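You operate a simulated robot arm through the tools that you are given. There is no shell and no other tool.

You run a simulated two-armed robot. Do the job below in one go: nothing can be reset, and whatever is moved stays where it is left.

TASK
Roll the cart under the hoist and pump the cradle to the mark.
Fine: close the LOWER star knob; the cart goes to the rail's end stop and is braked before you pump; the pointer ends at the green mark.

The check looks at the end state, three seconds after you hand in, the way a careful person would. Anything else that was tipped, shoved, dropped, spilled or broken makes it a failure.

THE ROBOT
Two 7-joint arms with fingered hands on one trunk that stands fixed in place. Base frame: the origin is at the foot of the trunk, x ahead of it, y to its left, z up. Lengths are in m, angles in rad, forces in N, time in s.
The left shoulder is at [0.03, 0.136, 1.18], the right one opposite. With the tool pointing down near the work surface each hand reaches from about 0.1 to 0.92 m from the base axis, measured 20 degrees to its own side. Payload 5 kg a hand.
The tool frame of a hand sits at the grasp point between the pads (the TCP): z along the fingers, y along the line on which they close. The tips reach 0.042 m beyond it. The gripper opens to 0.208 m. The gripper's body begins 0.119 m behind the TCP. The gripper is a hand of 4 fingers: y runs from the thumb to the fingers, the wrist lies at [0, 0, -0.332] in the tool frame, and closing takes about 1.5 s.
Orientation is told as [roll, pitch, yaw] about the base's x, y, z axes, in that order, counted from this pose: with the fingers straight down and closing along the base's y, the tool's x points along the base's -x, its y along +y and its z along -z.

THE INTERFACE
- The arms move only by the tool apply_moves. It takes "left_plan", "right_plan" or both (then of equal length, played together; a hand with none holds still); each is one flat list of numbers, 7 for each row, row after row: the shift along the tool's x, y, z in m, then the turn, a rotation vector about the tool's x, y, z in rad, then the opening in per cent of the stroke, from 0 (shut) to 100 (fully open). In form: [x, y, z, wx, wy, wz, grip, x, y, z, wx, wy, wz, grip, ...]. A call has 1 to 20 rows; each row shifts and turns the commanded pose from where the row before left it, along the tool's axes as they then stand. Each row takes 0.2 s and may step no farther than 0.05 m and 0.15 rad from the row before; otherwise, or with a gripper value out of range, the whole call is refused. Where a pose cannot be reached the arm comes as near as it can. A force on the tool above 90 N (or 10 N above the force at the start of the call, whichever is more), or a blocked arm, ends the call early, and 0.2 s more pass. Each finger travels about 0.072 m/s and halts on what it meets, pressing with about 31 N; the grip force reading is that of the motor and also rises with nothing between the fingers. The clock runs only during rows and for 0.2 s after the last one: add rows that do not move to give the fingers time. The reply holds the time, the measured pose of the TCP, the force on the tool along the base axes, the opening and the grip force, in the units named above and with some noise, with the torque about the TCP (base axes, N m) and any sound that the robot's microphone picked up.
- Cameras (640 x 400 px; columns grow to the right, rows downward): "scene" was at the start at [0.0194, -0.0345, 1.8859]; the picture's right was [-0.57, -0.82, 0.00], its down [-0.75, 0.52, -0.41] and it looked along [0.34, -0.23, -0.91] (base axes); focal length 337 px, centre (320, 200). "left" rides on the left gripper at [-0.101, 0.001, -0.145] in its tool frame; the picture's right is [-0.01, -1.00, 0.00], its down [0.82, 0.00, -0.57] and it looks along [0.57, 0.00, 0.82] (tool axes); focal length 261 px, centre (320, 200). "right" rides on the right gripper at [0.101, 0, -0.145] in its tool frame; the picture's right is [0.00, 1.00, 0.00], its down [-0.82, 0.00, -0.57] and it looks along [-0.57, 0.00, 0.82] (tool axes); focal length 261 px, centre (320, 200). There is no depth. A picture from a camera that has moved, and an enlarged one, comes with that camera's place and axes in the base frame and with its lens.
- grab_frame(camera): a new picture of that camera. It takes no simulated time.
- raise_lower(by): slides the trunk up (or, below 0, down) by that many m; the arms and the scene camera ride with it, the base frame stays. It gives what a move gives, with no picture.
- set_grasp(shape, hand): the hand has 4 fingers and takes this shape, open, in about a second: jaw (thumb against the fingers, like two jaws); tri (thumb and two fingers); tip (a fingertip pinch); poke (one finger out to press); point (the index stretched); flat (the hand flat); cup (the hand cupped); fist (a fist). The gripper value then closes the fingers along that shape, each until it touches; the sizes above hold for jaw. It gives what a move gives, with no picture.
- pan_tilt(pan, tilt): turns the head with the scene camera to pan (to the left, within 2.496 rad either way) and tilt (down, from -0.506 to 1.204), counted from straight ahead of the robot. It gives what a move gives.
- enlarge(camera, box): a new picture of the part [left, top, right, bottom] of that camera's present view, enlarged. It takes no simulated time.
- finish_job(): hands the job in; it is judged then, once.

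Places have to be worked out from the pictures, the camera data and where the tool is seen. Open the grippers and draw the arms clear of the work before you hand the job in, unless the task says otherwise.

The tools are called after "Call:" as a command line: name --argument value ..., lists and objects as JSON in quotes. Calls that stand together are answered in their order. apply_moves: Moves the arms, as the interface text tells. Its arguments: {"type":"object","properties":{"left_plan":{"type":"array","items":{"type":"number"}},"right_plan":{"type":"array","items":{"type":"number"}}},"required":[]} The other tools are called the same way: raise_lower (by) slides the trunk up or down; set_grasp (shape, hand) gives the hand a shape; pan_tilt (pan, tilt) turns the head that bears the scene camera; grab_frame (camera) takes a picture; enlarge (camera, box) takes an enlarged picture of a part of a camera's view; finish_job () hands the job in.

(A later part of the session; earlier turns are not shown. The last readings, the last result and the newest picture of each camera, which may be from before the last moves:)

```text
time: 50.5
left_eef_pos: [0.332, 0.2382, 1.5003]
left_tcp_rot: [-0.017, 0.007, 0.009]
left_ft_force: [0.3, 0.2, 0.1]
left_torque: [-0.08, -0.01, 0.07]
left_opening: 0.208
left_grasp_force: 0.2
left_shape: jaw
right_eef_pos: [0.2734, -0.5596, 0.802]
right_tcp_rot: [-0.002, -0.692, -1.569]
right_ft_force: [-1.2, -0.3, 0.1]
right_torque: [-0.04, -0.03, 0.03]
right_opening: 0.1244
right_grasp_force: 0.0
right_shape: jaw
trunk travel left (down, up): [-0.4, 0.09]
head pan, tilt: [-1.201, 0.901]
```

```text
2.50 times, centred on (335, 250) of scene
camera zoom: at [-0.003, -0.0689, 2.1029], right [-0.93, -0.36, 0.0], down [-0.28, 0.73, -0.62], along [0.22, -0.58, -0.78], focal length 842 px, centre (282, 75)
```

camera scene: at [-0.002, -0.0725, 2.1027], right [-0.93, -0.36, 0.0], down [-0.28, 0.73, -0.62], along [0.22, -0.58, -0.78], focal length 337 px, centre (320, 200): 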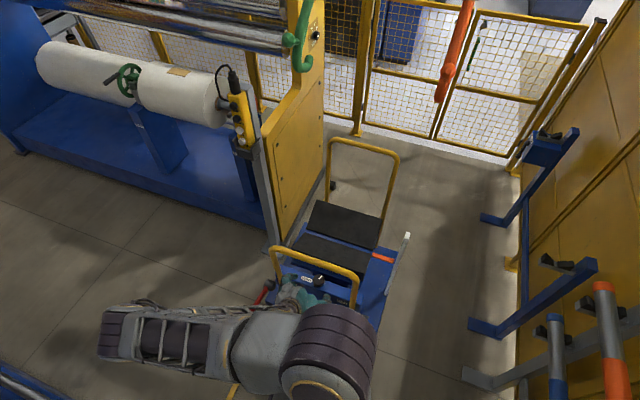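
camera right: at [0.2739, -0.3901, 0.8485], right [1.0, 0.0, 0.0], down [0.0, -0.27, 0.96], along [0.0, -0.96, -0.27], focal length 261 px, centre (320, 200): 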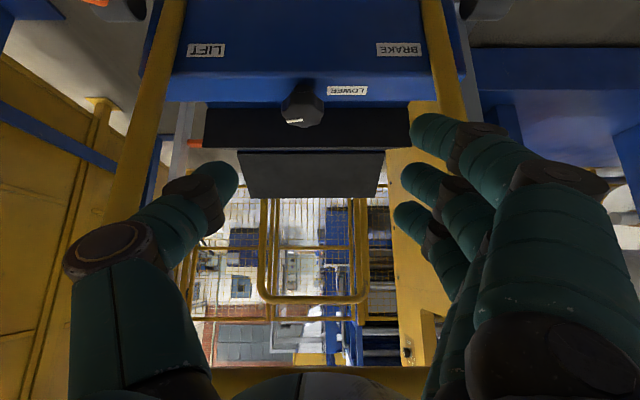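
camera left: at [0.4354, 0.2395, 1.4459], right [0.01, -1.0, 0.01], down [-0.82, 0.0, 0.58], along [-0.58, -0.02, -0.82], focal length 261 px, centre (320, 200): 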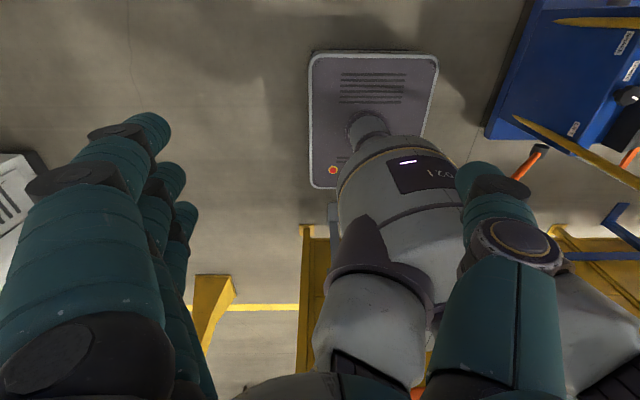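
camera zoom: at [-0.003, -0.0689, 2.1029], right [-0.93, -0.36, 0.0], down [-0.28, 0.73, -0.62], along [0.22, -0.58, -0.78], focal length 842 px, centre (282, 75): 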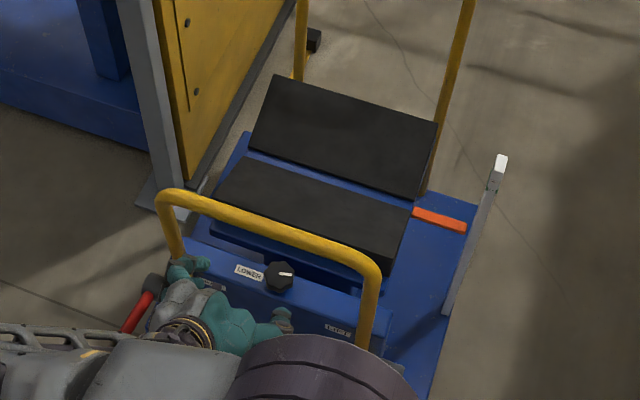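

The mark is along the console and the hand is out. Next is pushing the cart: I'll back off, raise the trunk for arm clearance, and tilt the hand near horizontal to push the handle bar with a fist.

Call:
apply_moves --right_plan '[0.018, -0.008, -0.041, 0, 0, 0, 60, 0.018, -0.008, -0.041, 0, 0, 0, 60]'

Call:
raise_lower --by 0.09

Call:
set_grasp --shape "fist" --hand "right"

Call:
grab_frame --camera "right"

Call:
grab_frame --camera "scene"

```text
time: 51.1
left_eef_pos: [0.3326, 0.2374, 1.5]
left_tcp_rot: [-0.018, 0.005, 0.006]
left_ft_force: [-1.1, 0.7, 0.9]
left_torque: [-0.11, 0.01, -0.01]
left_opening: 0.2075
left_grasp_force: 0.0
left_shape: jaw
right_eef_pos: [0.2546, -0.4787, 0.843]
right_tcp_rot: [-0.001, -0.692, -1.57]
right_ft_force: [-0.4, 0.9, 1.0]
right_torque: [-0.01, -0.02, 0.02]
right_opening: 0.1243
right_grasp_force: 0.1
right_shape: jaw
trunk travel left (down, up): [-0.4, 0.09]
head pan, tilt: [-1.201, 0.901]
```

```text
time: 52.4
left_eef_pos: [0.3333, 0.235, 1.5903]
left_tcp_rot: [-0.013, 0.004, 0.008]
left_ft_force: [-0.2, -0.3, 0.1]
left_torque: [0.06, 0.0, 0.03]
left_opening: 0.2081
left_grasp_force: 0.1
left_shape: jaw
right_eef_pos: [0.2566, -0.4818, 0.9304]
right_tcp_rot: [-0.003, -0.691, -1.568]
right_ft_force: [-0.4, -0.5, -0.4]
right_torque: [0.0, 0.02, 0.01]
right_opening: 0.1242
right_grasp_force: 0.2
right_shape: jaw
trunk travel left (down, up): [-0.49, 0.0]
head pan, tilt: [-1.201, 0.901]
```

```text
time: 53.3
left_eef_pos: [0.3323, 0.2369, 1.5904]
left_tcp_rot: [-0.014, 0.005, 0.007]
left_ft_force: [-0.4, -0.4, -0.1]
left_torque: [0.03, 0.02, 0.02]
left_opening: 0.2078
left_grasp_force: 0.1
left_shape: jaw
right_eef_pos: [0.255, -0.4801, 0.9315]
right_tcp_rot: [0.0, -0.692, -1.57]
right_ft_force: [0.5, -0.4, 0.1]
right_torque: [0.01, 0.0, -0.02]
right_opening: 0.0003
right_grasp_force: 0.1
right_shape: fist
trunk travel left (down, up): [-0.49, 0.0]
head pan, tilt: [-1.201, 0.901]
```

```text
taken
camera right: at [0.2566, -0.3106, 0.9785], right [1.0, 0.0, 0.0], down [0.0, -0.27, 0.96], along [0.0, -0.96, -0.27], focal length 261 px, centre (320, 200)
```

right: 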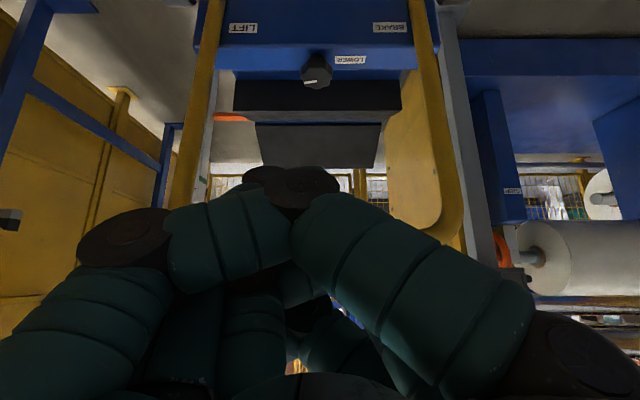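

```text
taken
camera scene: at [-0.0026, -0.0707, 2.1928], right [-0.93, -0.36, 0.0], down [-0.28, 0.73, -0.62], along [0.22, -0.58, -0.78], focal length 337 px, centre (320, 200)
```

scene: 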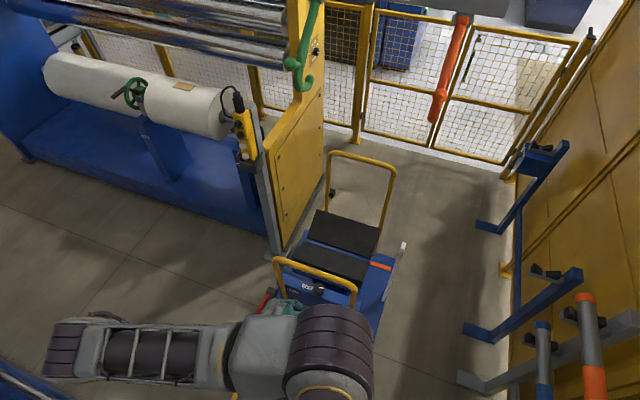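

The fist is formed. I'll tilt to ~70° from vertical in place and then approach the bar gently.

Call:
apply_moves --right_plan '[0, 0, 0, 0, -0.132, 0, 0, 0, 0, 0, 0, -0.132, 0, 0, 0, 0, 0, 0, -0.132, 0, 0, 0, 0, 0, 0, -0.132, 0, 0]'

Call:
grab_frame --camera "right"

Call:
enlarge --camera "scene" --box '[200, 200, 420, 360]'

```text
time: 54.3
left_eef_pos: [0.3331, 0.2363, 1.5904]
left_tcp_rot: [-0.016, 0.005, 0.007]
left_ft_force: [-0.6, 0.5, 0.4]
left_torque: [-0.06, -0.03, 0.01]
left_opening: 0.208
left_grasp_force: 0.1
left_shape: jaw
right_eef_pos: [0.2552, -0.4795, 0.9308]
right_tcp_rot: [-0.006, -1.221, -1.566]
right_ft_force: [-0.2, 0.4, 0.4]
right_torque: [0.08, 0.04, -0.09]
right_opening: 0.0
right_grasp_force: 0.0
right_shape: fist
trunk travel left (down, up): [-0.49, 0.0]
head pan, tilt: [-1.201, 0.901]
```

```text
taken
camera right: at [0.2563, -0.3091, 0.8863], right [1.0, 0.0, 0.0], down [0.0, 0.26, 0.97], along [0.0, -0.97, 0.26], focal length 261 px, centre (320, 200)
```

right: 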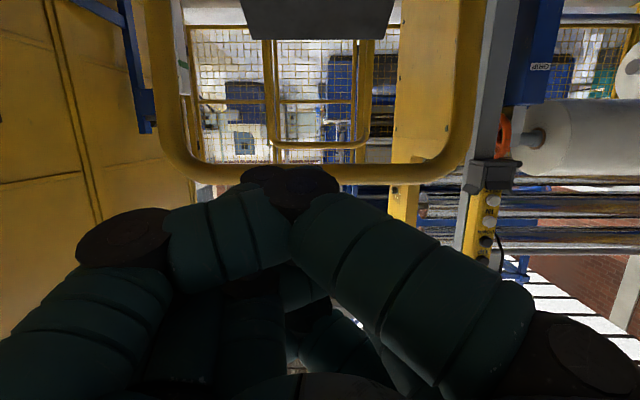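

```text
2.50 times, centred on (310, 280) of scene
camera zoom: at [-0.0028, -0.0696, 2.1928], right [-0.93, -0.36, 0.0], down [-0.28, 0.73, -0.62], along [0.23, -0.58, -0.78], focal length 842 px, centre (345, 0)
```

zoom: 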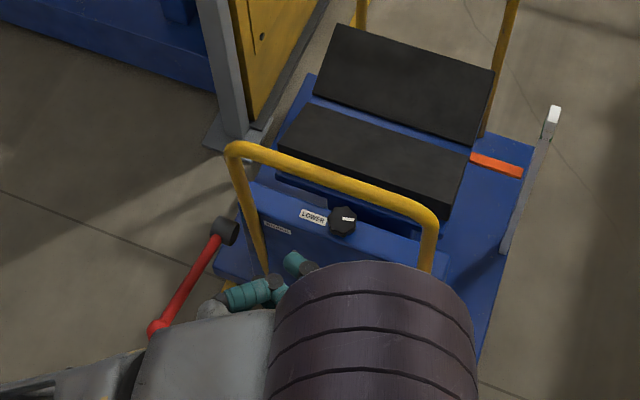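

The bar is right ahead of the fist at z≈0.936. I'll move slowly toward -y until contact.

Call:
apply_moves --right_plan '[-0.0069, 0, 0.0188, 0, 0, 0, 0, -0.0069, 0, 0.0188, 0, 0, 0, 0, -0.0069, 0, 0.0188, 0, 0, 0, 0, -0.0069, 0, 0.0188, 0, 0, 0, 0, -0.0069, 0, 0.0188, 0, 0, 0, 0, -0.0069, 0, 0.0188, 0, 0, 0, 0]'

Call:
grab_frame --camera "right"

Call:
enlarge --camera "scene" --box '[200, 200, 420, 360]'

```text
time: 55.7
left_eef_pos: [0.3331, 0.2352, 1.5905]
left_tcp_rot: [-0.015, 0.006, 0.007]
left_ft_force: [0.1, 0.1, 0.7]
left_torque: [0.05, 0.03, -0.02]
left_opening: 0.2078
left_grasp_force: 0.0
left_shape: jaw
right_eef_pos: [0.2574, -0.6005, 0.9303]
right_tcp_rot: [-0.002, -1.217, -1.567]
right_ft_force: [0.3, 5.9, -6.0]
right_torque: [0.17, -0.03, 0.13]
right_opening: 0.0
right_grasp_force: 0.0
right_shape: fist
trunk travel left (down, up): [-0.49, 0.0]
head pan, tilt: [-1.201, 0.901]
```

```text
taken
camera right: at [0.2577, -0.4293, 0.8855], right [1.0, 0.0, 0.0], down [0.0, 0.25, 0.97], along [0.0, -0.97, 0.25], focal length 261 px, centre (320, 200)
```

right: 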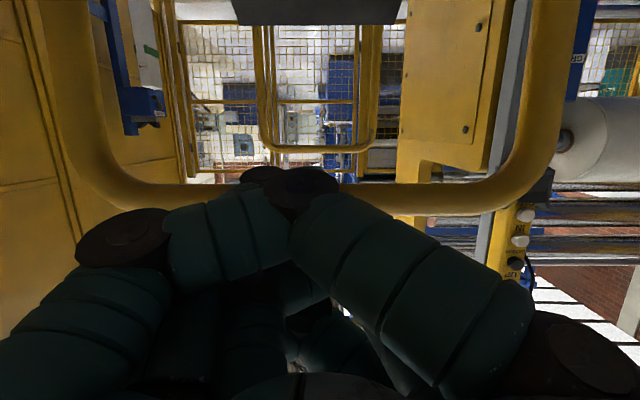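

```text
2.50 times, centred on (310, 280) of scene
camera zoom: at [-0.002, -0.0717, 2.1927], right [-0.93, -0.36, 0.0], down [-0.28, 0.73, -0.62], along [0.22, -0.58, -0.78], focal length 842 px, centre (345, 0)
```

zoom: 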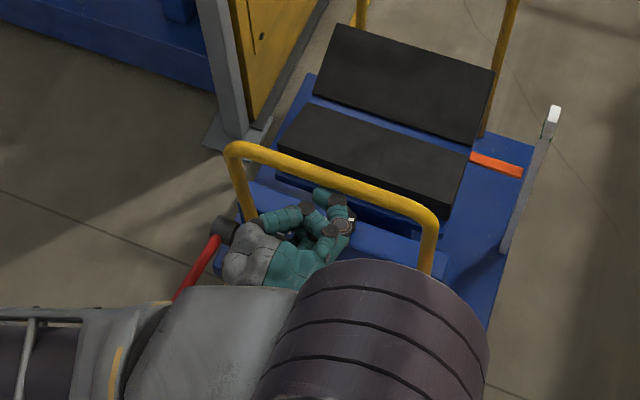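

Contact begins (≈8 N), with the fist slightly low on the bar. I'll raise it 2 cm and then push.

Call:
apply_moves --right_plan '[-0.0154, 0, -0.0163, 0, 0, 0, 0, -0.0069, 0, 0.0188, 0, 0, 0, 0, -0.0069, 0, 0.0188, 0, 0, 0, 0, -0.0069, 0, 0.0188, 0, 0, 0, 0, -0.0069, 0, 0.0188, 0, 0, 0, 0, -0.0069, 0, 0.0188, 0, 0, 0, 0]'

Call:
grab_frame --camera "right"

Call:
enlarge --camera "scene" --box '[200, 160, 440, 340]'

```text
time: 56.5
left_eef_pos: [0.3327, 0.2409, 1.5905]
left_tcp_rot: [-0.019, 0.005, 0.006]
left_ft_force: [1.2, -1.8, -0.6]
left_torque: [0.26, 0.14, -0.02]
left_opening: 0.208
left_grasp_force: 0.1
left_shape: jaw
right_eef_pos: [0.2474, -0.6123, 0.9504]
right_tcp_rot: [-0.024, -1.214, -1.558]
right_ft_force: [-7.3, 64.6, 47.9]
right_torque: [-0.35, 0.85, -1.4]
right_opening: 0.0
right_grasp_force: 0.0
right_shape: fist
trunk travel left (down, up): [-0.49, 0.0]
head pan, tilt: [-1.201, 0.901]
stopped in row 3 (right hand): the force on the tool passed its limit at 115 N (the readings are from after the stop); the commanded pose is now the measured one
```

```text
taken
camera right: at [0.25, -0.4411, 0.9077], right [1.0, -0.01, 0.0], down [0.01, 0.25, 0.97], along [-0.01, -0.97, 0.25], focal length 261 px, centre (320, 200)
```

right: 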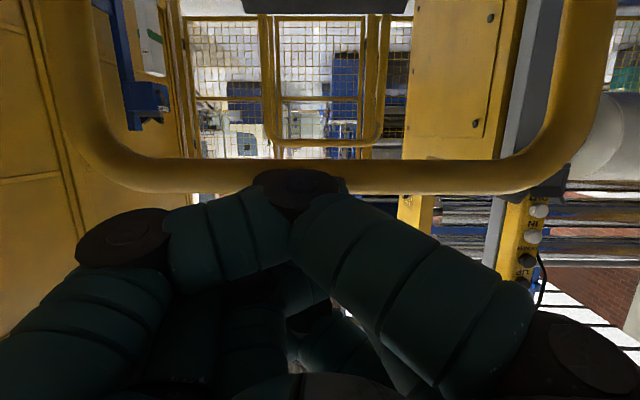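

```text
2.22 times, centred on (320, 250) of scene
camera zoom: at [-0.0029, -0.0621, 2.1936], right [-0.93, -0.36, 0.0], down [-0.28, 0.73, -0.62], along [0.23, -0.58, -0.78], focal length 749 px, centre (320, 89)
```

zoom: 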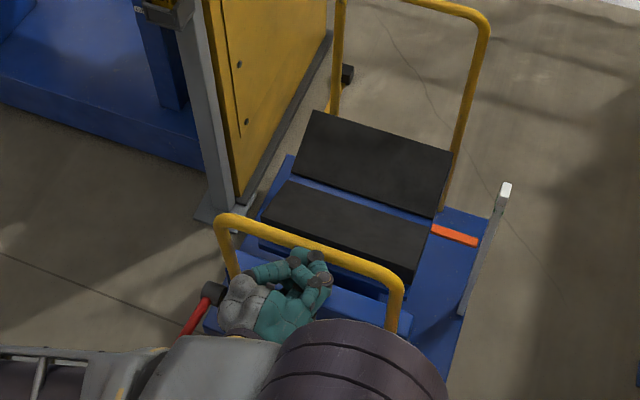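

The push was stopped at 115 N and the cart didn't roll, so the brake is probably on. I'll back off and look closely at the red brake lever.

Call:
apply_moves --right_plan '[0.0103, 0, -0.0282, 0, 0, 0, 0, 0.0103, 0, -0.0282, 0, 0, 0, 0, 0.0, 0.02, -0.02, 0, 0.132, 0, 0, 0.0, 0.02, -0.02, 0, 0.132, 0, 0, 0.0, 0.02, -0.0, 0, 0.132, 0, 0, 0.0, 0.02, -0.0, 0, 0.132, 0, 0, 0, 0.02, 0, 0, 0, 0, 0, 0, 0.02, 0, 0, 0, 0, 0]'

Call:
grab_frame --camera "right"

Call:
grab_frame --camera "scene"

```text
time: 58.2
left_eef_pos: [0.3334, 0.2375, 1.5911]
left_tcp_rot: [-0.016, 0.006, 0.006]
left_ft_force: [0.5, 0.1, 0.0]
left_torque: [-0.03, 0.01, 0.01]
left_opening: 0.2081
left_grasp_force: 0.0
left_shape: jaw
right_eef_pos: [0.3713, -0.521, 0.964]
right_tcp_rot: [-0.011, -0.682, -1.573]
right_ft_force: [-0.7, -0.4, 0.3]
right_torque: [-0.01, -0.05, 0.08]
right_opening: 0.0
right_grasp_force: 0.1
right_shape: fist
trunk travel left (down, up): [-0.49, 0.0]
head pan, tilt: [-1.201, 0.901]
```

```text
taken
camera right: at [0.3738, -0.3512, 1.013], right [1.0, -0.01, 0.0], down [0.0, -0.28, 0.96], along [-0.01, -0.96, -0.28], focal length 261 px, centre (320, 200)
```

right: 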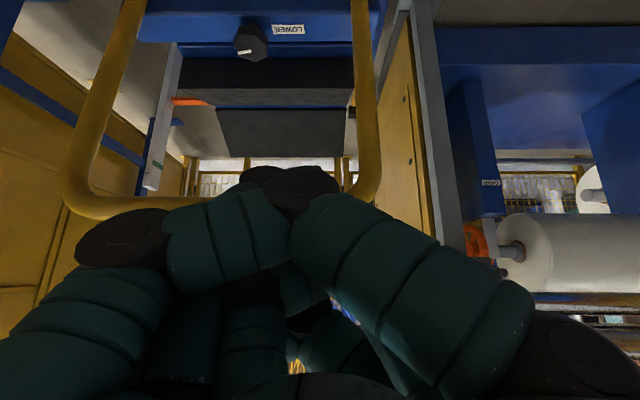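

```text
taken
camera scene: at [-0.0018, -0.0698, 2.1928], right [-0.93, -0.36, 0.0], down [-0.28, 0.73, -0.62], along [0.22, -0.58, -0.78], focal length 337 px, centre (320, 200)
```

scene: 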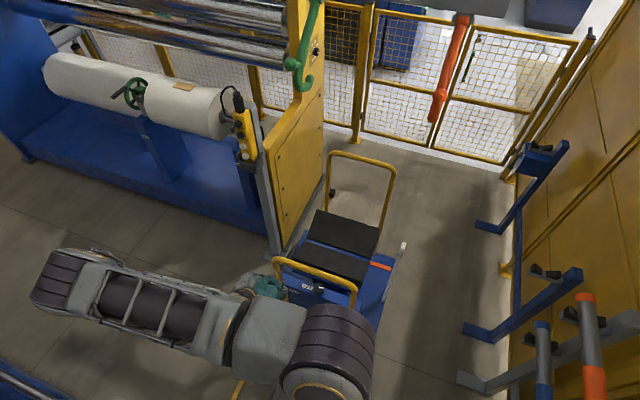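

The hand is clear. I'll bring it in jaw shape to a point above the red lever's ball and look.

Call:
apply_moves --right_plan '[0.0389, 0.0215, 0.0028, 0, 0, 0, 0, 0.0389, 0.0215, 0.0028, 0, 0, 0, 0, 0.0389, 0.0215, 0.0028, 0, 0, 0, 0, 0.0389, 0.0215, 0.0028, 0, 0, 0, 0, 0.0389, 0.0215, 0.0028, 0, 0, 0, 0, 0.0389, 0.0215, 0.0028, 0, 0, 0, 0]'

Call:
set_grasp --shape "jaw" --hand "right"

Call:
grab_frame --camera "right"

Call:
grab_frame --camera "scene"

Call:
grab_frame --camera "left"

```text
time: 59.6
left_eef_pos: [0.334, 0.2369, 1.5906]
left_tcp_rot: [-0.015, 0.005, 0.008]
left_ft_force: [0.1, 0.7, -0.1]
left_torque: [-0.1, 0.04, 0.01]
left_opening: 0.2079
left_grasp_force: 0.0
left_shape: jaw
right_eef_pos: [0.4953, -0.3496, 0.7987]
right_tcp_rot: [0.017, -0.676, -1.635]
right_ft_force: [3.7, -3.7, 2.1]
right_torque: [0.33, 0.52, 0.18]
right_opening: 0.0
right_grasp_force: 0.0
right_shape: fist
trunk travel left (down, up): [-0.49, 0.0]
head pan, tilt: [-1.201, 0.901]
```

```text
time: 60.5
left_eef_pos: [0.3329, 0.2368, 1.5916]
left_tcp_rot: [-0.014, 0.005, 0.006]
left_ft_force: [-1.4, 0.1, 0.1]
left_torque: [0.04, -0.02, -0.01]
left_opening: 0.208
left_grasp_force: 0.1
left_shape: jaw
right_eef_pos: [0.4955, -0.3488, 0.7984]
right_tcp_rot: [0.02, -0.673, -1.643]
right_ft_force: [0.8, -0.1, -0.2]
right_torque: [0.01, 0.01, -0.04]
right_opening: 0.2079
right_grasp_force: 0.1
right_shape: jaw
trunk travel left (down, up): [-0.49, 0.0]
head pan, tilt: [-1.201, 0.901]
```

```text
taken
camera right: at [0.5049, -0.1795, 0.8489], right [1.0, -0.06, 0.02], down [-0.04, -0.29, 0.96], along [-0.05, -0.96, -0.29], focal length 261 px, centre (320, 200)
```

right: 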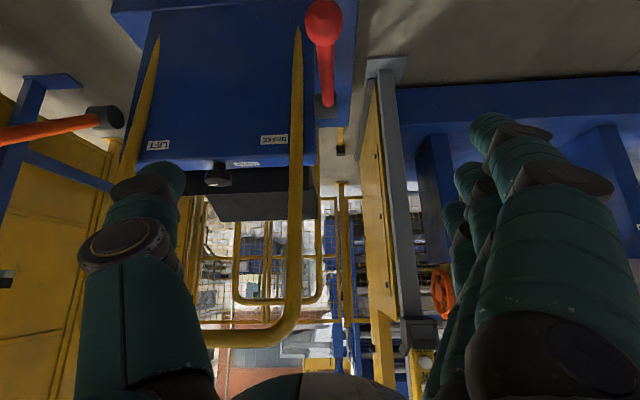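

```text
taken
camera scene: at [-0.0024, -0.0708, 2.1928], right [-0.93, -0.36, 0.0], down [-0.28, 0.73, -0.62], along [0.22, -0.58, -0.78], focal length 337 px, centre (320, 200)
```

scene: 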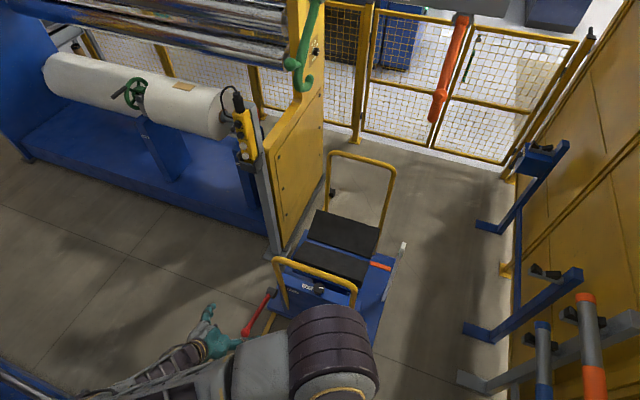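

```text
taken
camera left: at [0.4353, 0.2394, 1.7359], right [0.01, -1.0, 0.01], down [-0.82, 0.0, 0.58], along [-0.58, -0.02, -0.82], focal length 261 px, centre (320, 200)
```

left: 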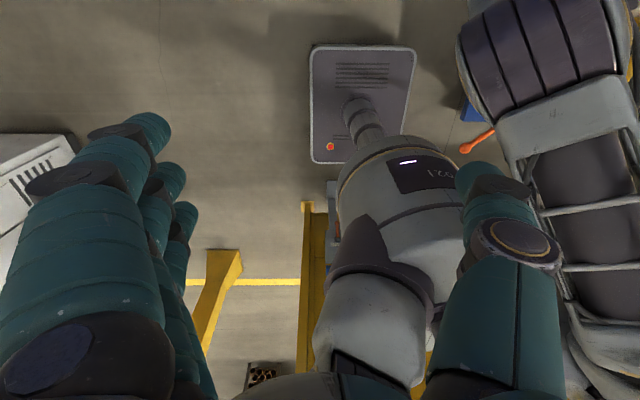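

The ball is at ≈(0.50,-0.405,0.572), pivot ≈(0.49,-0.63,0.55), and the lever is about horizontal. I'll go down and grip the ball between the jaws.

Call:
apply_moves --right_plan '[0, 0.001, 0, -0.046, 0, -0.057, 55, 0.0167, 0.001, 0.0349, 0, 0, 0, 55, 0.0167, 0.001, 0.0349, 0, 0, 0, 55, 0.0167, 0.001, 0.0349, 0, 0, 0, 55, 0.0167, 0.001, 0.0349, 0, 0, 0, 55, 0.0167, 0.001, 0.0349, 0, 0, 0, 55, 0.0167, 0.001, 0.0349, 0, 0, 0, 55]'

Call:
grab_frame --camera "right"

Call:
enlarge --camera "scene" --box '[160, 240, 360, 390]'

```text
time: 62.1
left_eef_pos: [0.3346, 0.2373, 1.5895]
left_tcp_rot: [-0.017, 0.005, 0.008]
left_ft_force: [-0.1, 1.1, -0.7]
left_torque: [-0.17, 0.07, 0.02]
left_opening: 0.2077
left_grasp_force: 0.0
left_shape: jaw
right_eef_pos: [0.5072, -0.3891, 0.6519]
right_tcp_rot: [-0.008, -0.682, -1.498]
right_ft_force: [0.6, 0.0, 0.1]
right_torque: [-0.1, 0.02, 0.02]
right_opening: 0.1147
right_grasp_force: 0.1
right_shape: jaw
right hand out of reach, approached as far as the arm can: row 6, 7
trunk travel left (down, up): [-0.49, 0.0]
head pan, tilt: [-1.201, 0.901]
```

```text
taken
camera right: at [0.498, -0.2198, 0.7007], right [1.0, 0.06, 0.0], down [0.02, -0.27, 0.96], along [0.06, -0.96, -0.28], focal length 261 px, centre (320, 200)
```

right: 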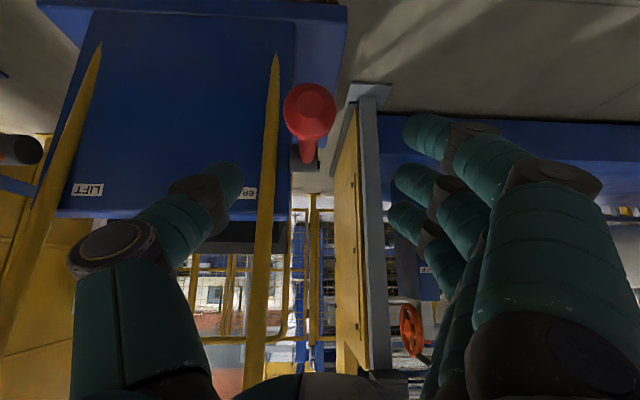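

```text
2.67 times, centred on (260, 315) of scene
camera zoom: at [-0.0015, -0.0684, 2.1929], right [-0.93, -0.36, 0.0], down [-0.28, 0.73, -0.62], along [0.22, -0.58, -0.78], focal length 898 px, centre (480, -107)
```

zoom: 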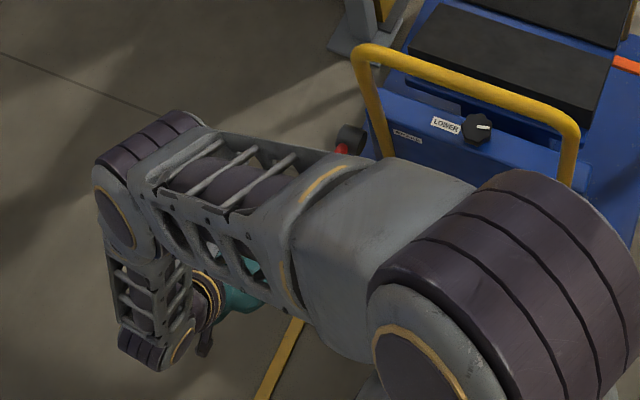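

The arm is at its reach limit with the trunk this high. I'll lift the hand 0.1 m and lower the trunk 0.2 m, so the open jaws come down around the ball with margin.

Call:
apply_moves --right_plan '[-0.021, -0.002, -0.0259, 0, 0, 0, 55, -0.021, -0.002, -0.0259, 0, 0, 0, 55, -0.021, -0.002, -0.0259, 0, 0, 0, 55, -0.0, 0, -0.0, 0, 0, 0, 55]'

Call:
raise_lower --by -0.1

Call:
grab_frame --camera "right"

```text
time: 63.1
left_eef_pos: [0.3336, 0.2353, 1.5905]
left_tcp_rot: [-0.014, 0.006, 0.007]
left_ft_force: [0.8, -0.1, 0.2]
left_torque: [0.07, -0.02, -0.02]
left_opening: 0.2077
left_grasp_force: 0.1
left_shape: jaw
right_eef_pos: [0.5036, -0.3897, 0.7527]
right_tcp_rot: [-0.01, -0.68, -1.5]
right_ft_force: [-0.1, 0.8, 0.4]
right_torque: [0.0, 0.01, 0.01]
right_opening: 0.1142
right_grasp_force: 0.0
right_shape: jaw
trunk travel left (down, up): [-0.49, 0.0]
head pan, tilt: [-1.201, 0.901]
```

```text
time: 64.5
left_eef_pos: [0.3335, 0.2358, 1.4921]
left_tcp_rot: [-0.014, 0.005, 0.007]
left_ft_force: [-0.6, 0.9, 0.5]
left_torque: [0.04, 0.04, 0.0]
left_opening: 0.208
left_grasp_force: 0.0
left_shape: jaw
right_eef_pos: [0.5032, -0.3899, 0.6513]
right_tcp_rot: [-0.008, -0.681, -1.5]
right_ft_force: [-0.2, 0.8, 0.7]
right_torque: [0.0, -0.02, -0.04]
right_opening: 0.1144
right_grasp_force: 0.1
right_shape: jaw
trunk travel left (down, up): [-0.39, 0.1]
head pan, tilt: [-1.201, 0.901]
```

```text
taken
camera right: at [0.4938, -0.2204, 0.7009], right [1.0, 0.06, 0.0], down [0.02, -0.28, 0.96], along [0.06, -0.96, -0.28], focal length 261 px, centre (320, 200)
```

right: 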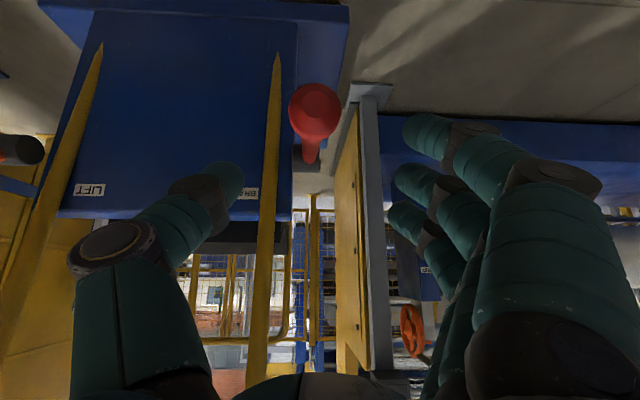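

The ball sits centred below the jaws at (0.501,-0.405,0.57). I'll nudge the hand and lower the trunk so the ball ends up between the pads.

Call:
apply_moves --right_plan '[-0.0258, 0, -0.0112, 0, 0, 0, 55]'

Call:
raise_lower --by -0.1

Call:
grab_frame --camera "right"

Call:
grab_frame --camera "scene"

```text
time: 64.9
left_eef_pos: [0.3331, 0.2364, 1.4909]
left_tcp_rot: [-0.015, 0.005, 0.007]
left_ft_force: [0.3, 0.4, 0.2]
left_torque: [0.02, -0.01, 0.01]
left_opening: 0.2078
left_grasp_force: 0.1
left_shape: jaw
right_eef_pos: [0.5047, -0.4026, 0.6765]
right_tcp_rot: [-0.01, -0.681, -1.497]
right_ft_force: [-1.6, -0.4, -0.7]
right_torque: [-0.09, -0.13, 0.13]
right_opening: 0.1145
right_grasp_force: 0.1
right_shape: jaw
trunk travel left (down, up): [-0.39, 0.1]
head pan, tilt: [-1.201, 0.901]
```

```text
time: 66.2
left_eef_pos: [0.3329, 0.2371, 1.3908]
left_tcp_rot: [-0.013, 0.004, 0.007]
left_ft_force: [-0.5, 0.0, 0.6]
left_torque: [-0.01, -0.02, 0.01]
left_opening: 0.2081
left_grasp_force: 0.0
left_shape: jaw
right_eef_pos: [0.5052, -0.4017, 0.5769]
right_tcp_rot: [-0.009, -0.682, -1.499]
right_ft_force: [-0.4, 0.6, -0.6]
right_torque: [0.04, 0.0, -0.01]
right_opening: 0.1146
right_grasp_force: 0.0
right_shape: jaw
trunk travel left (down, up): [-0.29, 0.2]
head pan, tilt: [-1.201, 0.901]
```

```text
taken
camera right: at [0.4958, -0.2331, 0.6252], right [1.0, 0.06, 0.0], down [0.02, -0.28, 0.96], along [0.06, -0.96, -0.28], focal length 261 px, centre (320, 200)
```

right: 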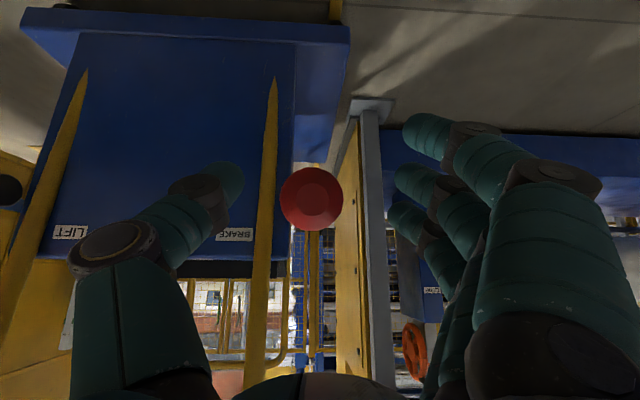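

```text
taken
camera scene: at [-0.0026, -0.0707, 1.9931], right [-0.93, -0.36, 0.0], down [-0.28, 0.73, -0.62], along [0.22, -0.58, -0.78], focal length 337 px, centre (320, 200)
```

scene: 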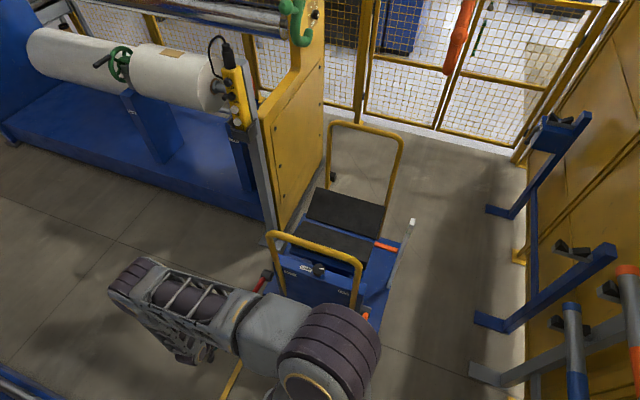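

The ball is between the pads. I'll shift 5 mm, close on it, and test a small upward motion.

Call:
apply_moves --right_plan '[0, -0.005, 0, 0, 0, 0, 30, 0, 0, 0, 0, 0, 0, 10, 0, 0, 0, 0, 0, 0, 10, 0, 0, 0, 0, 0, 0, 10, 0, 0, 0, 0, 0, 0, 10]'

Call:
apply_moves --right_plan '[-0.0063, 0, -0.0078, 0, 0, 0, 10, -0.0063, 0, -0.0078, 0, 0, 0, 10, 0, 0, 0, 0, 0, 0, 10]'

Call:
grab_frame --camera "right"

```text
time: 67.4
left_eef_pos: [0.3331, 0.2372, 1.3902]
left_tcp_rot: [-0.014, 0.004, 0.007]
left_ft_force: [0.4, 0.3, 0.0]
left_torque: [-0.01, 0.03, 0.0]
left_opening: 0.2079
left_grasp_force: 0.2
left_shape: jaw
right_eef_pos: [0.5005, -0.4019, 0.575]
right_tcp_rot: [-0.009, -0.68, -1.498]
right_ft_force: [-0.7, -0.2, 0.2]
right_torque: [0.01, 0.0, -0.01]
right_opening: 0.0215
right_grasp_force: 0.2
right_shape: jaw
trunk travel left (down, up): [-0.29, 0.2]
head pan, tilt: [-1.201, 0.901]
```

```text
time: 68.2
left_eef_pos: [0.334, 0.2346, 1.3906]
left_tcp_rot: [-0.014, 0.006, 0.008]
left_ft_force: [-0.8, 0.5, 0.1]
left_torque: [0.01, -0.01, -0.02]
left_opening: 0.208
left_grasp_force: 0.0
left_shape: jaw
right_eef_pos: [0.5004, -0.4035, 0.5957]
right_tcp_rot: [-0.007, -0.682, -1.498]
right_ft_force: [-1.9, -4.2, -3.5]
right_torque: [-0.04, 0.03, 0.02]
right_opening: 0.0217
right_grasp_force: 0.1
right_shape: jaw
trunk travel left (down, up): [-0.29, 0.2]
head pan, tilt: [-1.201, 0.901]
```

```text
taken
camera right: at [0.4905, -0.2332, 0.6452], right [1.0, 0.06, 0.0], down [0.02, -0.28, 0.96], along [0.06, -0.96, -0.28], focal length 261 px, centre (320, 200)
```

right: 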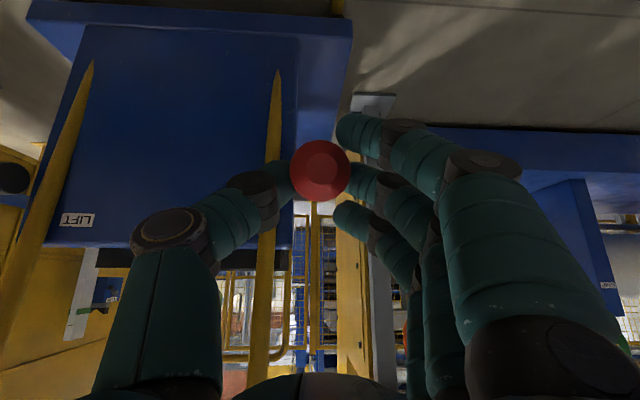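

The ball stayed while the loosely closed hand moved. I'll go back down, grip fully, and try again.

Call:
apply_moves --right_plan '[0.0063, 0, 0.0078, 0, 0, 0, 15, 0.0063, 0, 0.0078, 0, 0, 0, 10, 0, 0, 0, 0, 0, 0, 0, 0, 0, 0, 0, 0, 0, 0, 0, 0, 0, 0, 0, 0, 0, 0, 0, 0, 0, 0, 0, 0]'

Call:
apply_moves --right_plan '[-0.0063, 0, -0.0078, 0, 0, 0, 0, -0.0063, 0, -0.0078, 0, 0, 0, 0, 0, 0, 0, 0, 0, 0, 0]'

Call:
grab_frame --camera "right"

```text
time: 69.6
left_eef_pos: [0.3337, 0.2353, 1.3892]
left_tcp_rot: [-0.013, 0.005, 0.006]
left_ft_force: [0.6, -0.2, -0.7]
left_torque: [0.01, 0.0, -0.02]
left_opening: 0.208
left_grasp_force: 0.0
left_shape: jaw
right_eef_pos: [0.5, -0.4028, 0.5768]
right_tcp_rot: [-0.012, -0.681, -1.498]
right_ft_force: [-4.9, -3.2, -5.5]
right_torque: [-0.14, -0.1, 0.58]
right_opening: 0.0072
right_grasp_force: 31.3
right_shape: jaw
trunk travel left (down, up): [-0.29, 0.2]
head pan, tilt: [-1.201, 0.901]
```

```text
time: 70.4
left_eef_pos: [0.333, 0.2328, 1.3906]
left_tcp_rot: [-0.012, 0.007, 0.007]
left_ft_force: [-0.1, 0.2, 0.0]
left_torque: [0.03, -0.01, 0.02]
left_opening: 0.208
left_grasp_force: 0.1
left_shape: jaw
right_eef_pos: [0.4999, -0.4067, 0.5966]
right_tcp_rot: [-0.011, -0.686, -1.498]
right_ft_force: [-5.3, -42.5, -19.1]
right_torque: [-0.19, -0.08, 0.6]
right_opening: 0.0052
right_grasp_force: 31.0
right_shape: jaw
trunk travel left (down, up): [-0.29, 0.2]
head pan, tilt: [-1.201, 0.901]
```

```text
taken
camera right: at [0.49, -0.2372, 0.6446], right [1.0, 0.06, 0.0], down [0.02, -0.27, 0.96], along [0.06, -0.96, -0.27], focal length 261 px, centre (320, 200)
```

right: 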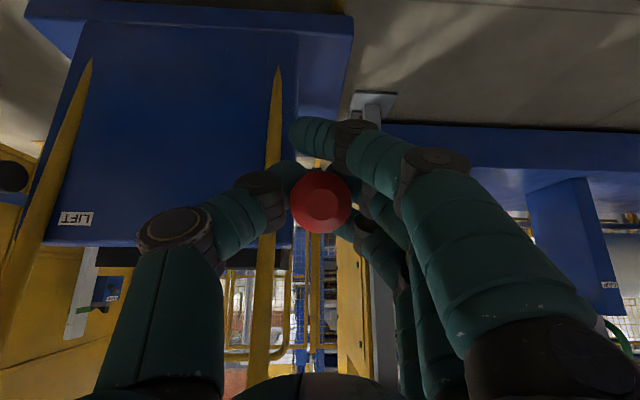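

The lever rises with the hand, so its present position is the low one. I'll continue upward along the arc.

Call:
apply_moves --right_plan '[-0.0175, 0, -0.009, 0, 0, 0, 0, -0.016, 0, -0.0102, 0, 0, 0, 0, -0.016, 0, -0.0102, 0, 0, 0, 0, 0, 0, 0, 0, 0, 0, 0]'

Call:
grab_frame --camera "right"

Call:
enlarge --camera "scene" --box '[200, 200, 360, 340]'

```text
time: 71.4
left_eef_pos: [0.3343, 0.232, 1.3903]
left_tcp_rot: [-0.013, 0.005, 0.008]
left_ft_force: [-0.1, 0.0, 0.7]
left_torque: [0.0, 0.02, 0.0]
left_opening: 0.2078
left_grasp_force: 0.0
left_shape: jaw
right_eef_pos: [0.5011, -0.4258, 0.6481]
right_tcp_rot: [-0.012, -0.683, -1.499]
right_ft_force: [-16.9, -45.2, -32.9]
right_torque: [-0.05, 0.01, 0.1]
right_opening: 0.0031
right_grasp_force: 30.6
right_shape: jaw
trunk travel left (down, up): [-0.29, 0.2]
head pan, tilt: [-1.201, 0.901]
```

```text
taken
camera right: at [0.4906, -0.2569, 0.6974], right [1.0, 0.06, -0.01], down [0.02, -0.28, 0.96], along [0.06, -0.96, -0.28], focal length 261 px, centre (320, 200)
```

right: 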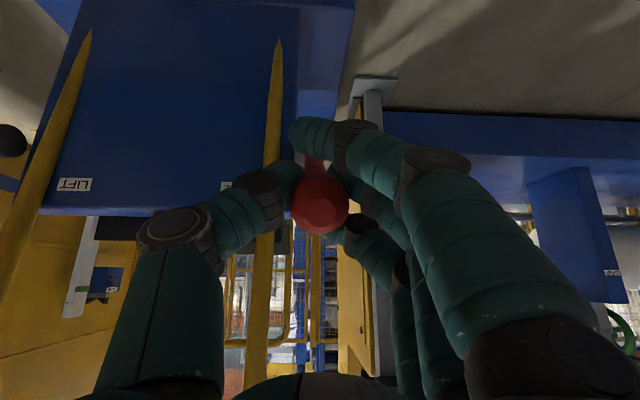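

```text
2.86 times, centred on (280, 270) of scene
camera zoom: at [-0.0013, -0.0752, 1.9925], right [-0.93, -0.36, 0.0], down [-0.28, 0.73, -0.62], along [0.22, -0.58, -0.79], focal length 963 px, centre (434, 0)
```

zoom: 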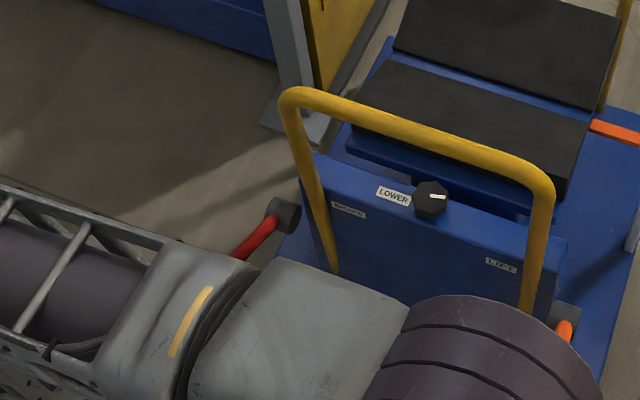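

The lever is at about 26° and still moving; the force is mostly radial because my path runs slightly outside the arc. I'll continue along a tighter arc to ~56°.

Call:
apply_moves --right_plan '[-0.0225, 0, -0.0023, 0, 0, 0, 0, -0.0225, 0, -0.0023, 0, 0, 0, 0, -0.0196, 0, -0.0035, 0, 0, 0, 0, -0.0196, 0, -0.0035, 0, 0, 0, 0, -0.0192, 0, 0.0002, 0, 0, 0, 0, -0.0192, 0, 0.0002, 0, 0, 0, 0]'

Call:
grab_frame --camera "right"

Call:
enlarge --camera "scene" --box '[200, 200, 360, 340]'

```text
time: 72.8
left_eef_pos: [0.3348, 0.2347, 1.3894]
left_tcp_rot: [-0.012, 0.007, 0.008]
left_ft_force: [0.2, -0.4, -0.3]
left_torque: [-0.01, 0.05, -0.04]
left_opening: 0.2078
left_grasp_force: 0.0
left_shape: jaw
right_eef_pos: [0.5069, -0.5035, 0.7256]
right_tcp_rot: [-0.019, -0.66, -1.492]
right_ft_force: [-20.5, 11.4, -80.8]
right_torque: [1.84, -1.35, -0.64]
right_opening: 0.0046
right_grasp_force: 31.5
right_shape: jaw
trunk travel left (down, up): [-0.29, 0.2]
head pan, tilt: [-1.201, 0.901]
```

```text
taken
camera right: at [0.4963, -0.3355, 0.7785], right [1.0, 0.06, -0.01], down [0.03, -0.3, 0.95], along [0.06, -0.95, -0.3], focal length 261 px, centre (320, 200)
```

right: 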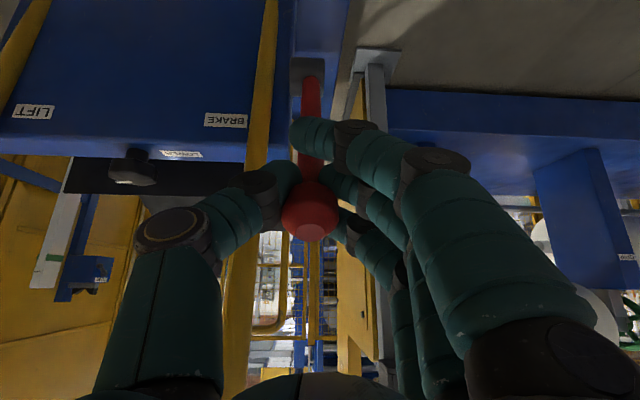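

```text
2.86 times, centred on (280, 270) of scene
camera zoom: at [0.0011, -0.0733, 1.9917], right [-0.93, -0.36, 0.0], down [-0.29, 0.73, -0.62], along [0.22, -0.58, -0.79], focal length 963 px, centre (434, 0)
```

zoom: 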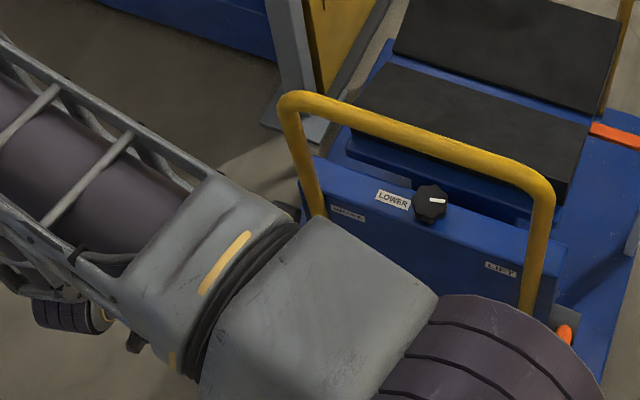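

A strong resisting force (~60 N tangential) at about 54° looks like the lever's upper stop. I'll relax, release it and see where it stays.

Call:
apply_moves --right_plan '[0.006, 0, 0.006, 0, 0, 0, 0, 0, 0, 0, 0, 0, 0, 30, 0, 0, 0, 0, 0, 0, 60, 0, 0, 0, 0, 0, 0, 60, 0, 0, 0, 0, 0, 0, 60, 0, 0, -0.03, 0, 0, 0, 60, 0, 0, -0.04, 0, 0, 0, 60, 0, 0, -0.04, 0, 0, 0, 60]'

Call:
grab_frame --camera "right"

Call:
grab_frame --camera "scene"

```text
time: 74.6
left_eef_pos: [0.3325, 0.2367, 1.3896]
left_tcp_rot: [-0.014, 0.005, 0.009]
left_ft_force: [-0.5, 0.2, 0.6]
left_torque: [-0.07, -0.04, 0.0]
left_opening: 0.2083
left_grasp_force: 0.1
left_shape: jaw
right_eef_pos: [0.5026, -0.4407, 0.8158]
right_tcp_rot: [-0.008, -0.683, -1.497]
right_ft_force: [-0.6, -0.2, -0.4]
right_torque: [-0.05, -0.1, 0.07]
right_opening: 0.1243
right_grasp_force: 0.2
right_shape: jaw
trunk travel left (down, up): [-0.29, 0.2]
head pan, tilt: [-1.201, 0.901]
```

```text
taken
camera right: at [0.4931, -0.2715, 0.8644], right [1.0, 0.06, 0.0], down [0.02, -0.28, 0.96], along [0.06, -0.96, -0.28], focal length 261 px, centre (320, 200)
```

right: 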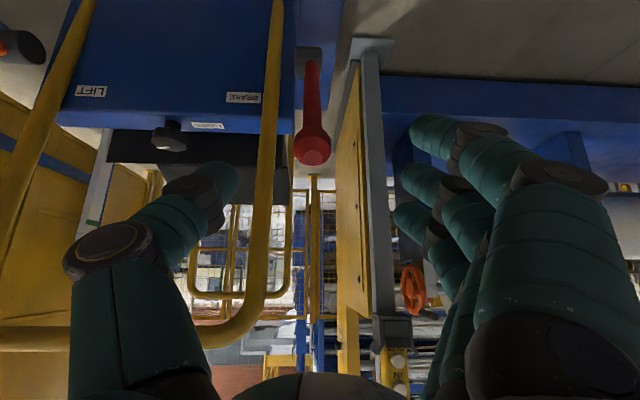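

```text
taken
camera scene: at [-0.0034, -0.0693, 1.9929], right [-0.93, -0.36, 0.0], down [-0.28, 0.73, -0.62], along [0.22, -0.58, -0.78], focal length 337 px, centre (320, 200)
```

scene: 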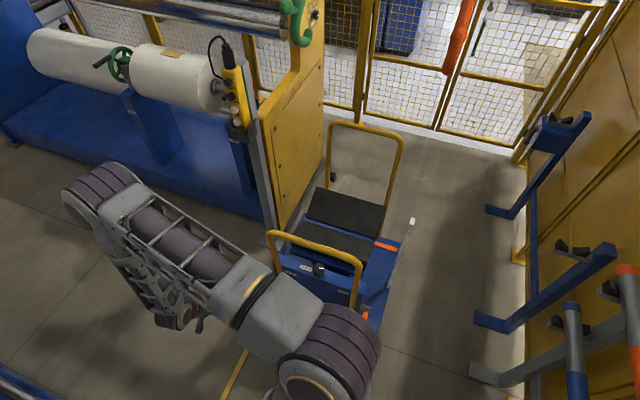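

The brake lever now stays up at ~57°, which should be released. I'll raise the trunk, make a fist again, and return to the push bar.

Call:
raise_lower --by 0.2

Call:
set_grasp --shape "fist" --hand "right"

Call:
apply_moves --right_plan '[0.001, -0.0357, 0.0103, 0.022, 0, 0.027, 0, 0.001, -0.0357, 0.0103, 0.022, 0, 0.027, 0, 0.001, -0.0357, 0.0103, 0, 0, 0, 0, 0.001, -0.0357, 0.0103, 0, 0, 0, 0, 0.001, -0.0357, 0.0103, 0, 0, 0, 0, 0.001, -0.0357, 0.0103, 0, 0, 0, 0, 0.001, -0.0357, 0.0103, 0, 0, 0, 0, 0, 0, 0, 0, -0.135, 0, 0, 0, 0, 0, 0, -0.135, 0, 0, 0, 0, 0, 0, -0.135, 0, 0, 0, 0, 0, 0, -0.135, 0, 0]'

Call:
grab_frame --camera "right"

Call:
grab_frame --camera "scene"

```text
time: 76.8
left_eef_pos: [0.3337, 0.2365, 1.5891]
left_tcp_rot: [-0.015, 0.005, 0.006]
left_ft_force: [0.7, 0.2, -0.1]
left_torque: [0.01, 0.01, 0.02]
left_opening: 0.2076
left_grasp_force: 0.1
left_shape: jaw
right_eef_pos: [0.5024, -0.4409, 1.0146]
right_tcp_rot: [-0.01, -0.68, -1.5]
right_ft_force: [-0.3, 0.5, -0.7]
right_torque: [0.01, 0.03, -0.01]
right_opening: 0.1242
right_grasp_force: 0.0
right_shape: jaw
trunk travel left (down, up): [-0.49, 0.0]
head pan, tilt: [-1.201, 0.901]
```

```text
time: 77.7
left_eef_pos: [0.3337, 0.2361, 1.5898]
left_tcp_rot: [-0.012, 0.006, 0.008]
left_ft_force: [0.2, -0.6, -0.5]
left_torque: [0.01, -0.01, 0.0]
left_opening: 0.2077
left_grasp_force: 0.0
left_shape: jaw
right_eef_pos: [0.5043, -0.4408, 1.0145]
right_tcp_rot: [-0.008, -0.681, -1.498]
right_ft_force: [0.6, 0.5, -0.1]
right_torque: [0.0, 0.04, -0.02]
right_opening: 0.0001
right_grasp_force: 0.0
right_shape: fist
trunk travel left (down, up): [-0.49, 0.0]
head pan, tilt: [-1.201, 0.901]
```

```text
time: 80.1
left_eef_pos: [0.3338, 0.2384, 1.5897]
left_tcp_rot: [-0.016, 0.004, 0.008]
left_ft_force: [0.2, 2.0, -0.6]
left_torque: [-0.08, 0.03, 0.0]
left_opening: 0.208
left_grasp_force: 0.1
left_shape: jaw
right_eef_pos: [0.2544, -0.4831, 0.9559]
right_tcp_rot: [-0.02, -1.226, -1.555]
right_ft_force: [-0.2, 0.4, 0.1]
right_torque: [0.05, 0.02, -0.07]
right_opening: 0.0
right_grasp_force: 0.1
right_shape: fist
trunk travel left (down, up): [-0.49, 0.0]
head pan, tilt: [-1.201, 0.901]
```

```text
taken
camera right: at [0.2558, -0.3132, 0.9105], right [1.0, 0.0, 0.0], down [0.0, 0.26, 0.97], along [0.0, -0.97, 0.26], focal length 261 px, centre (320, 200)
```

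right: 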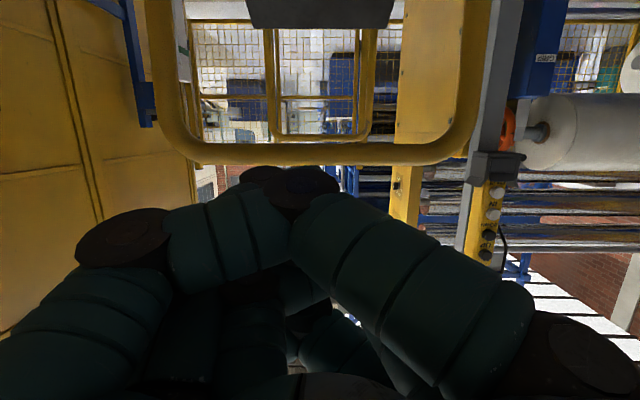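

```text
taken
camera scene: at [-0.0011, -0.0683, 2.1929], right [-0.93, -0.36, 0.0], down [-0.28, 0.73, -0.62], along [0.22, -0.58, -0.78], focal length 337 px, centre (320, 200)
```

scene: 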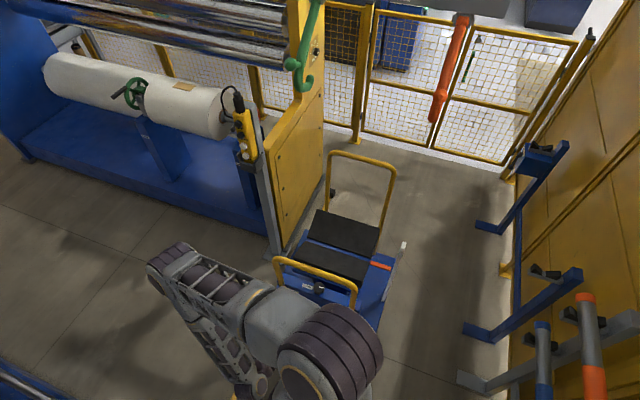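

The fist is lined up with the bar. I'll approach and push slowly.

Call:
apply_moves --right_plan '[0.0006, 0, 0.0215, 0, 0, 0, 0, -0.0069, 0, 0.0188, 0, 0, 0, 0, -0.0069, 0, 0.0188, 0, 0, 0, 0, -0.0069, 0, 0.0188, 0, 0, 0, 0, -0.0069, 0, 0.0188, 0, 0, 0, 0, -0.0035, 0, 0.0094, 0, 0, 0, 0, -0.0035, 0, 0.0094, 0, 0, 0, 0, -0.0035, 0, 0.0094, 0, 0, 0, 0, -0.0035, 0, 0.0094, 0, 0, 0, 0, -0.0035, 0, 0.0094, 0, 0, 0, 0, -0.0035, 0, 0.0094, 0, 0, 0, 0]'

Call:
grab_frame --camera "right"

Call:
grab_frame --camera "scene"

```text
time: 82.5
left_eef_pos: [0.3332, 0.2368, 1.5909]
left_tcp_rot: [-0.013, 0.006, 0.007]
left_ft_force: [-0.3, -1.1, -0.1]
left_torque: [-0.02, -0.02, 0.03]
left_opening: 0.2077
left_grasp_force: 0.1
left_shape: jaw
right_eef_pos: [0.254, -0.6456, 0.9496]
right_tcp_rot: [-0.018, -1.224, -1.557]
right_ft_force: [0.0, 1.5, 0.8]
right_torque: [0.0, 0.01, 0.0]
right_opening: 0.0
right_grasp_force: 0.0
right_shape: fist
trunk travel left (down, up): [-0.49, 0.0]
head pan, tilt: [-1.201, 0.901]
```

```text
taken
camera right: at [0.2553, -0.4751, 0.9041], right [1.0, 0.0, 0.0], down [0.0, 0.26, 0.97], along [0.0, -0.97, 0.26], focal length 261 px, centre (320, 200)
```

right: 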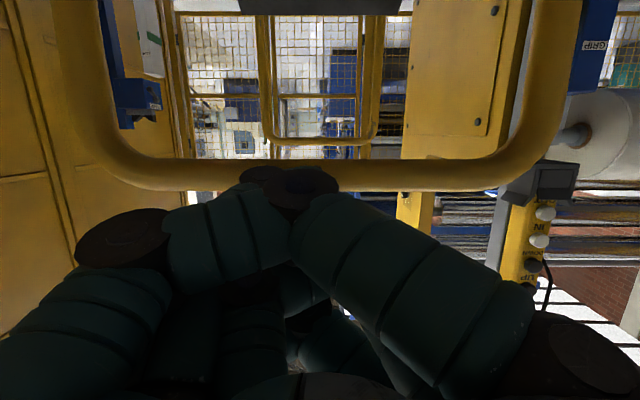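

```text
taken
camera scene: at [-0.0026, -0.0708, 2.1928], right [-0.93, -0.36, 0.0], down [-0.28, 0.73, -0.62], along [0.22, -0.58, -0.78], focal length 337 px, centre (320, 200)
```

scene: 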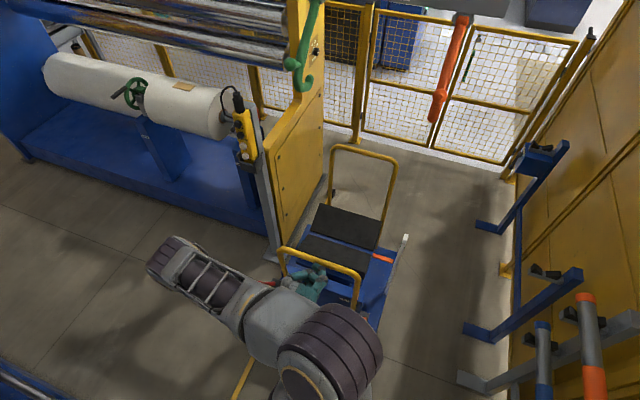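

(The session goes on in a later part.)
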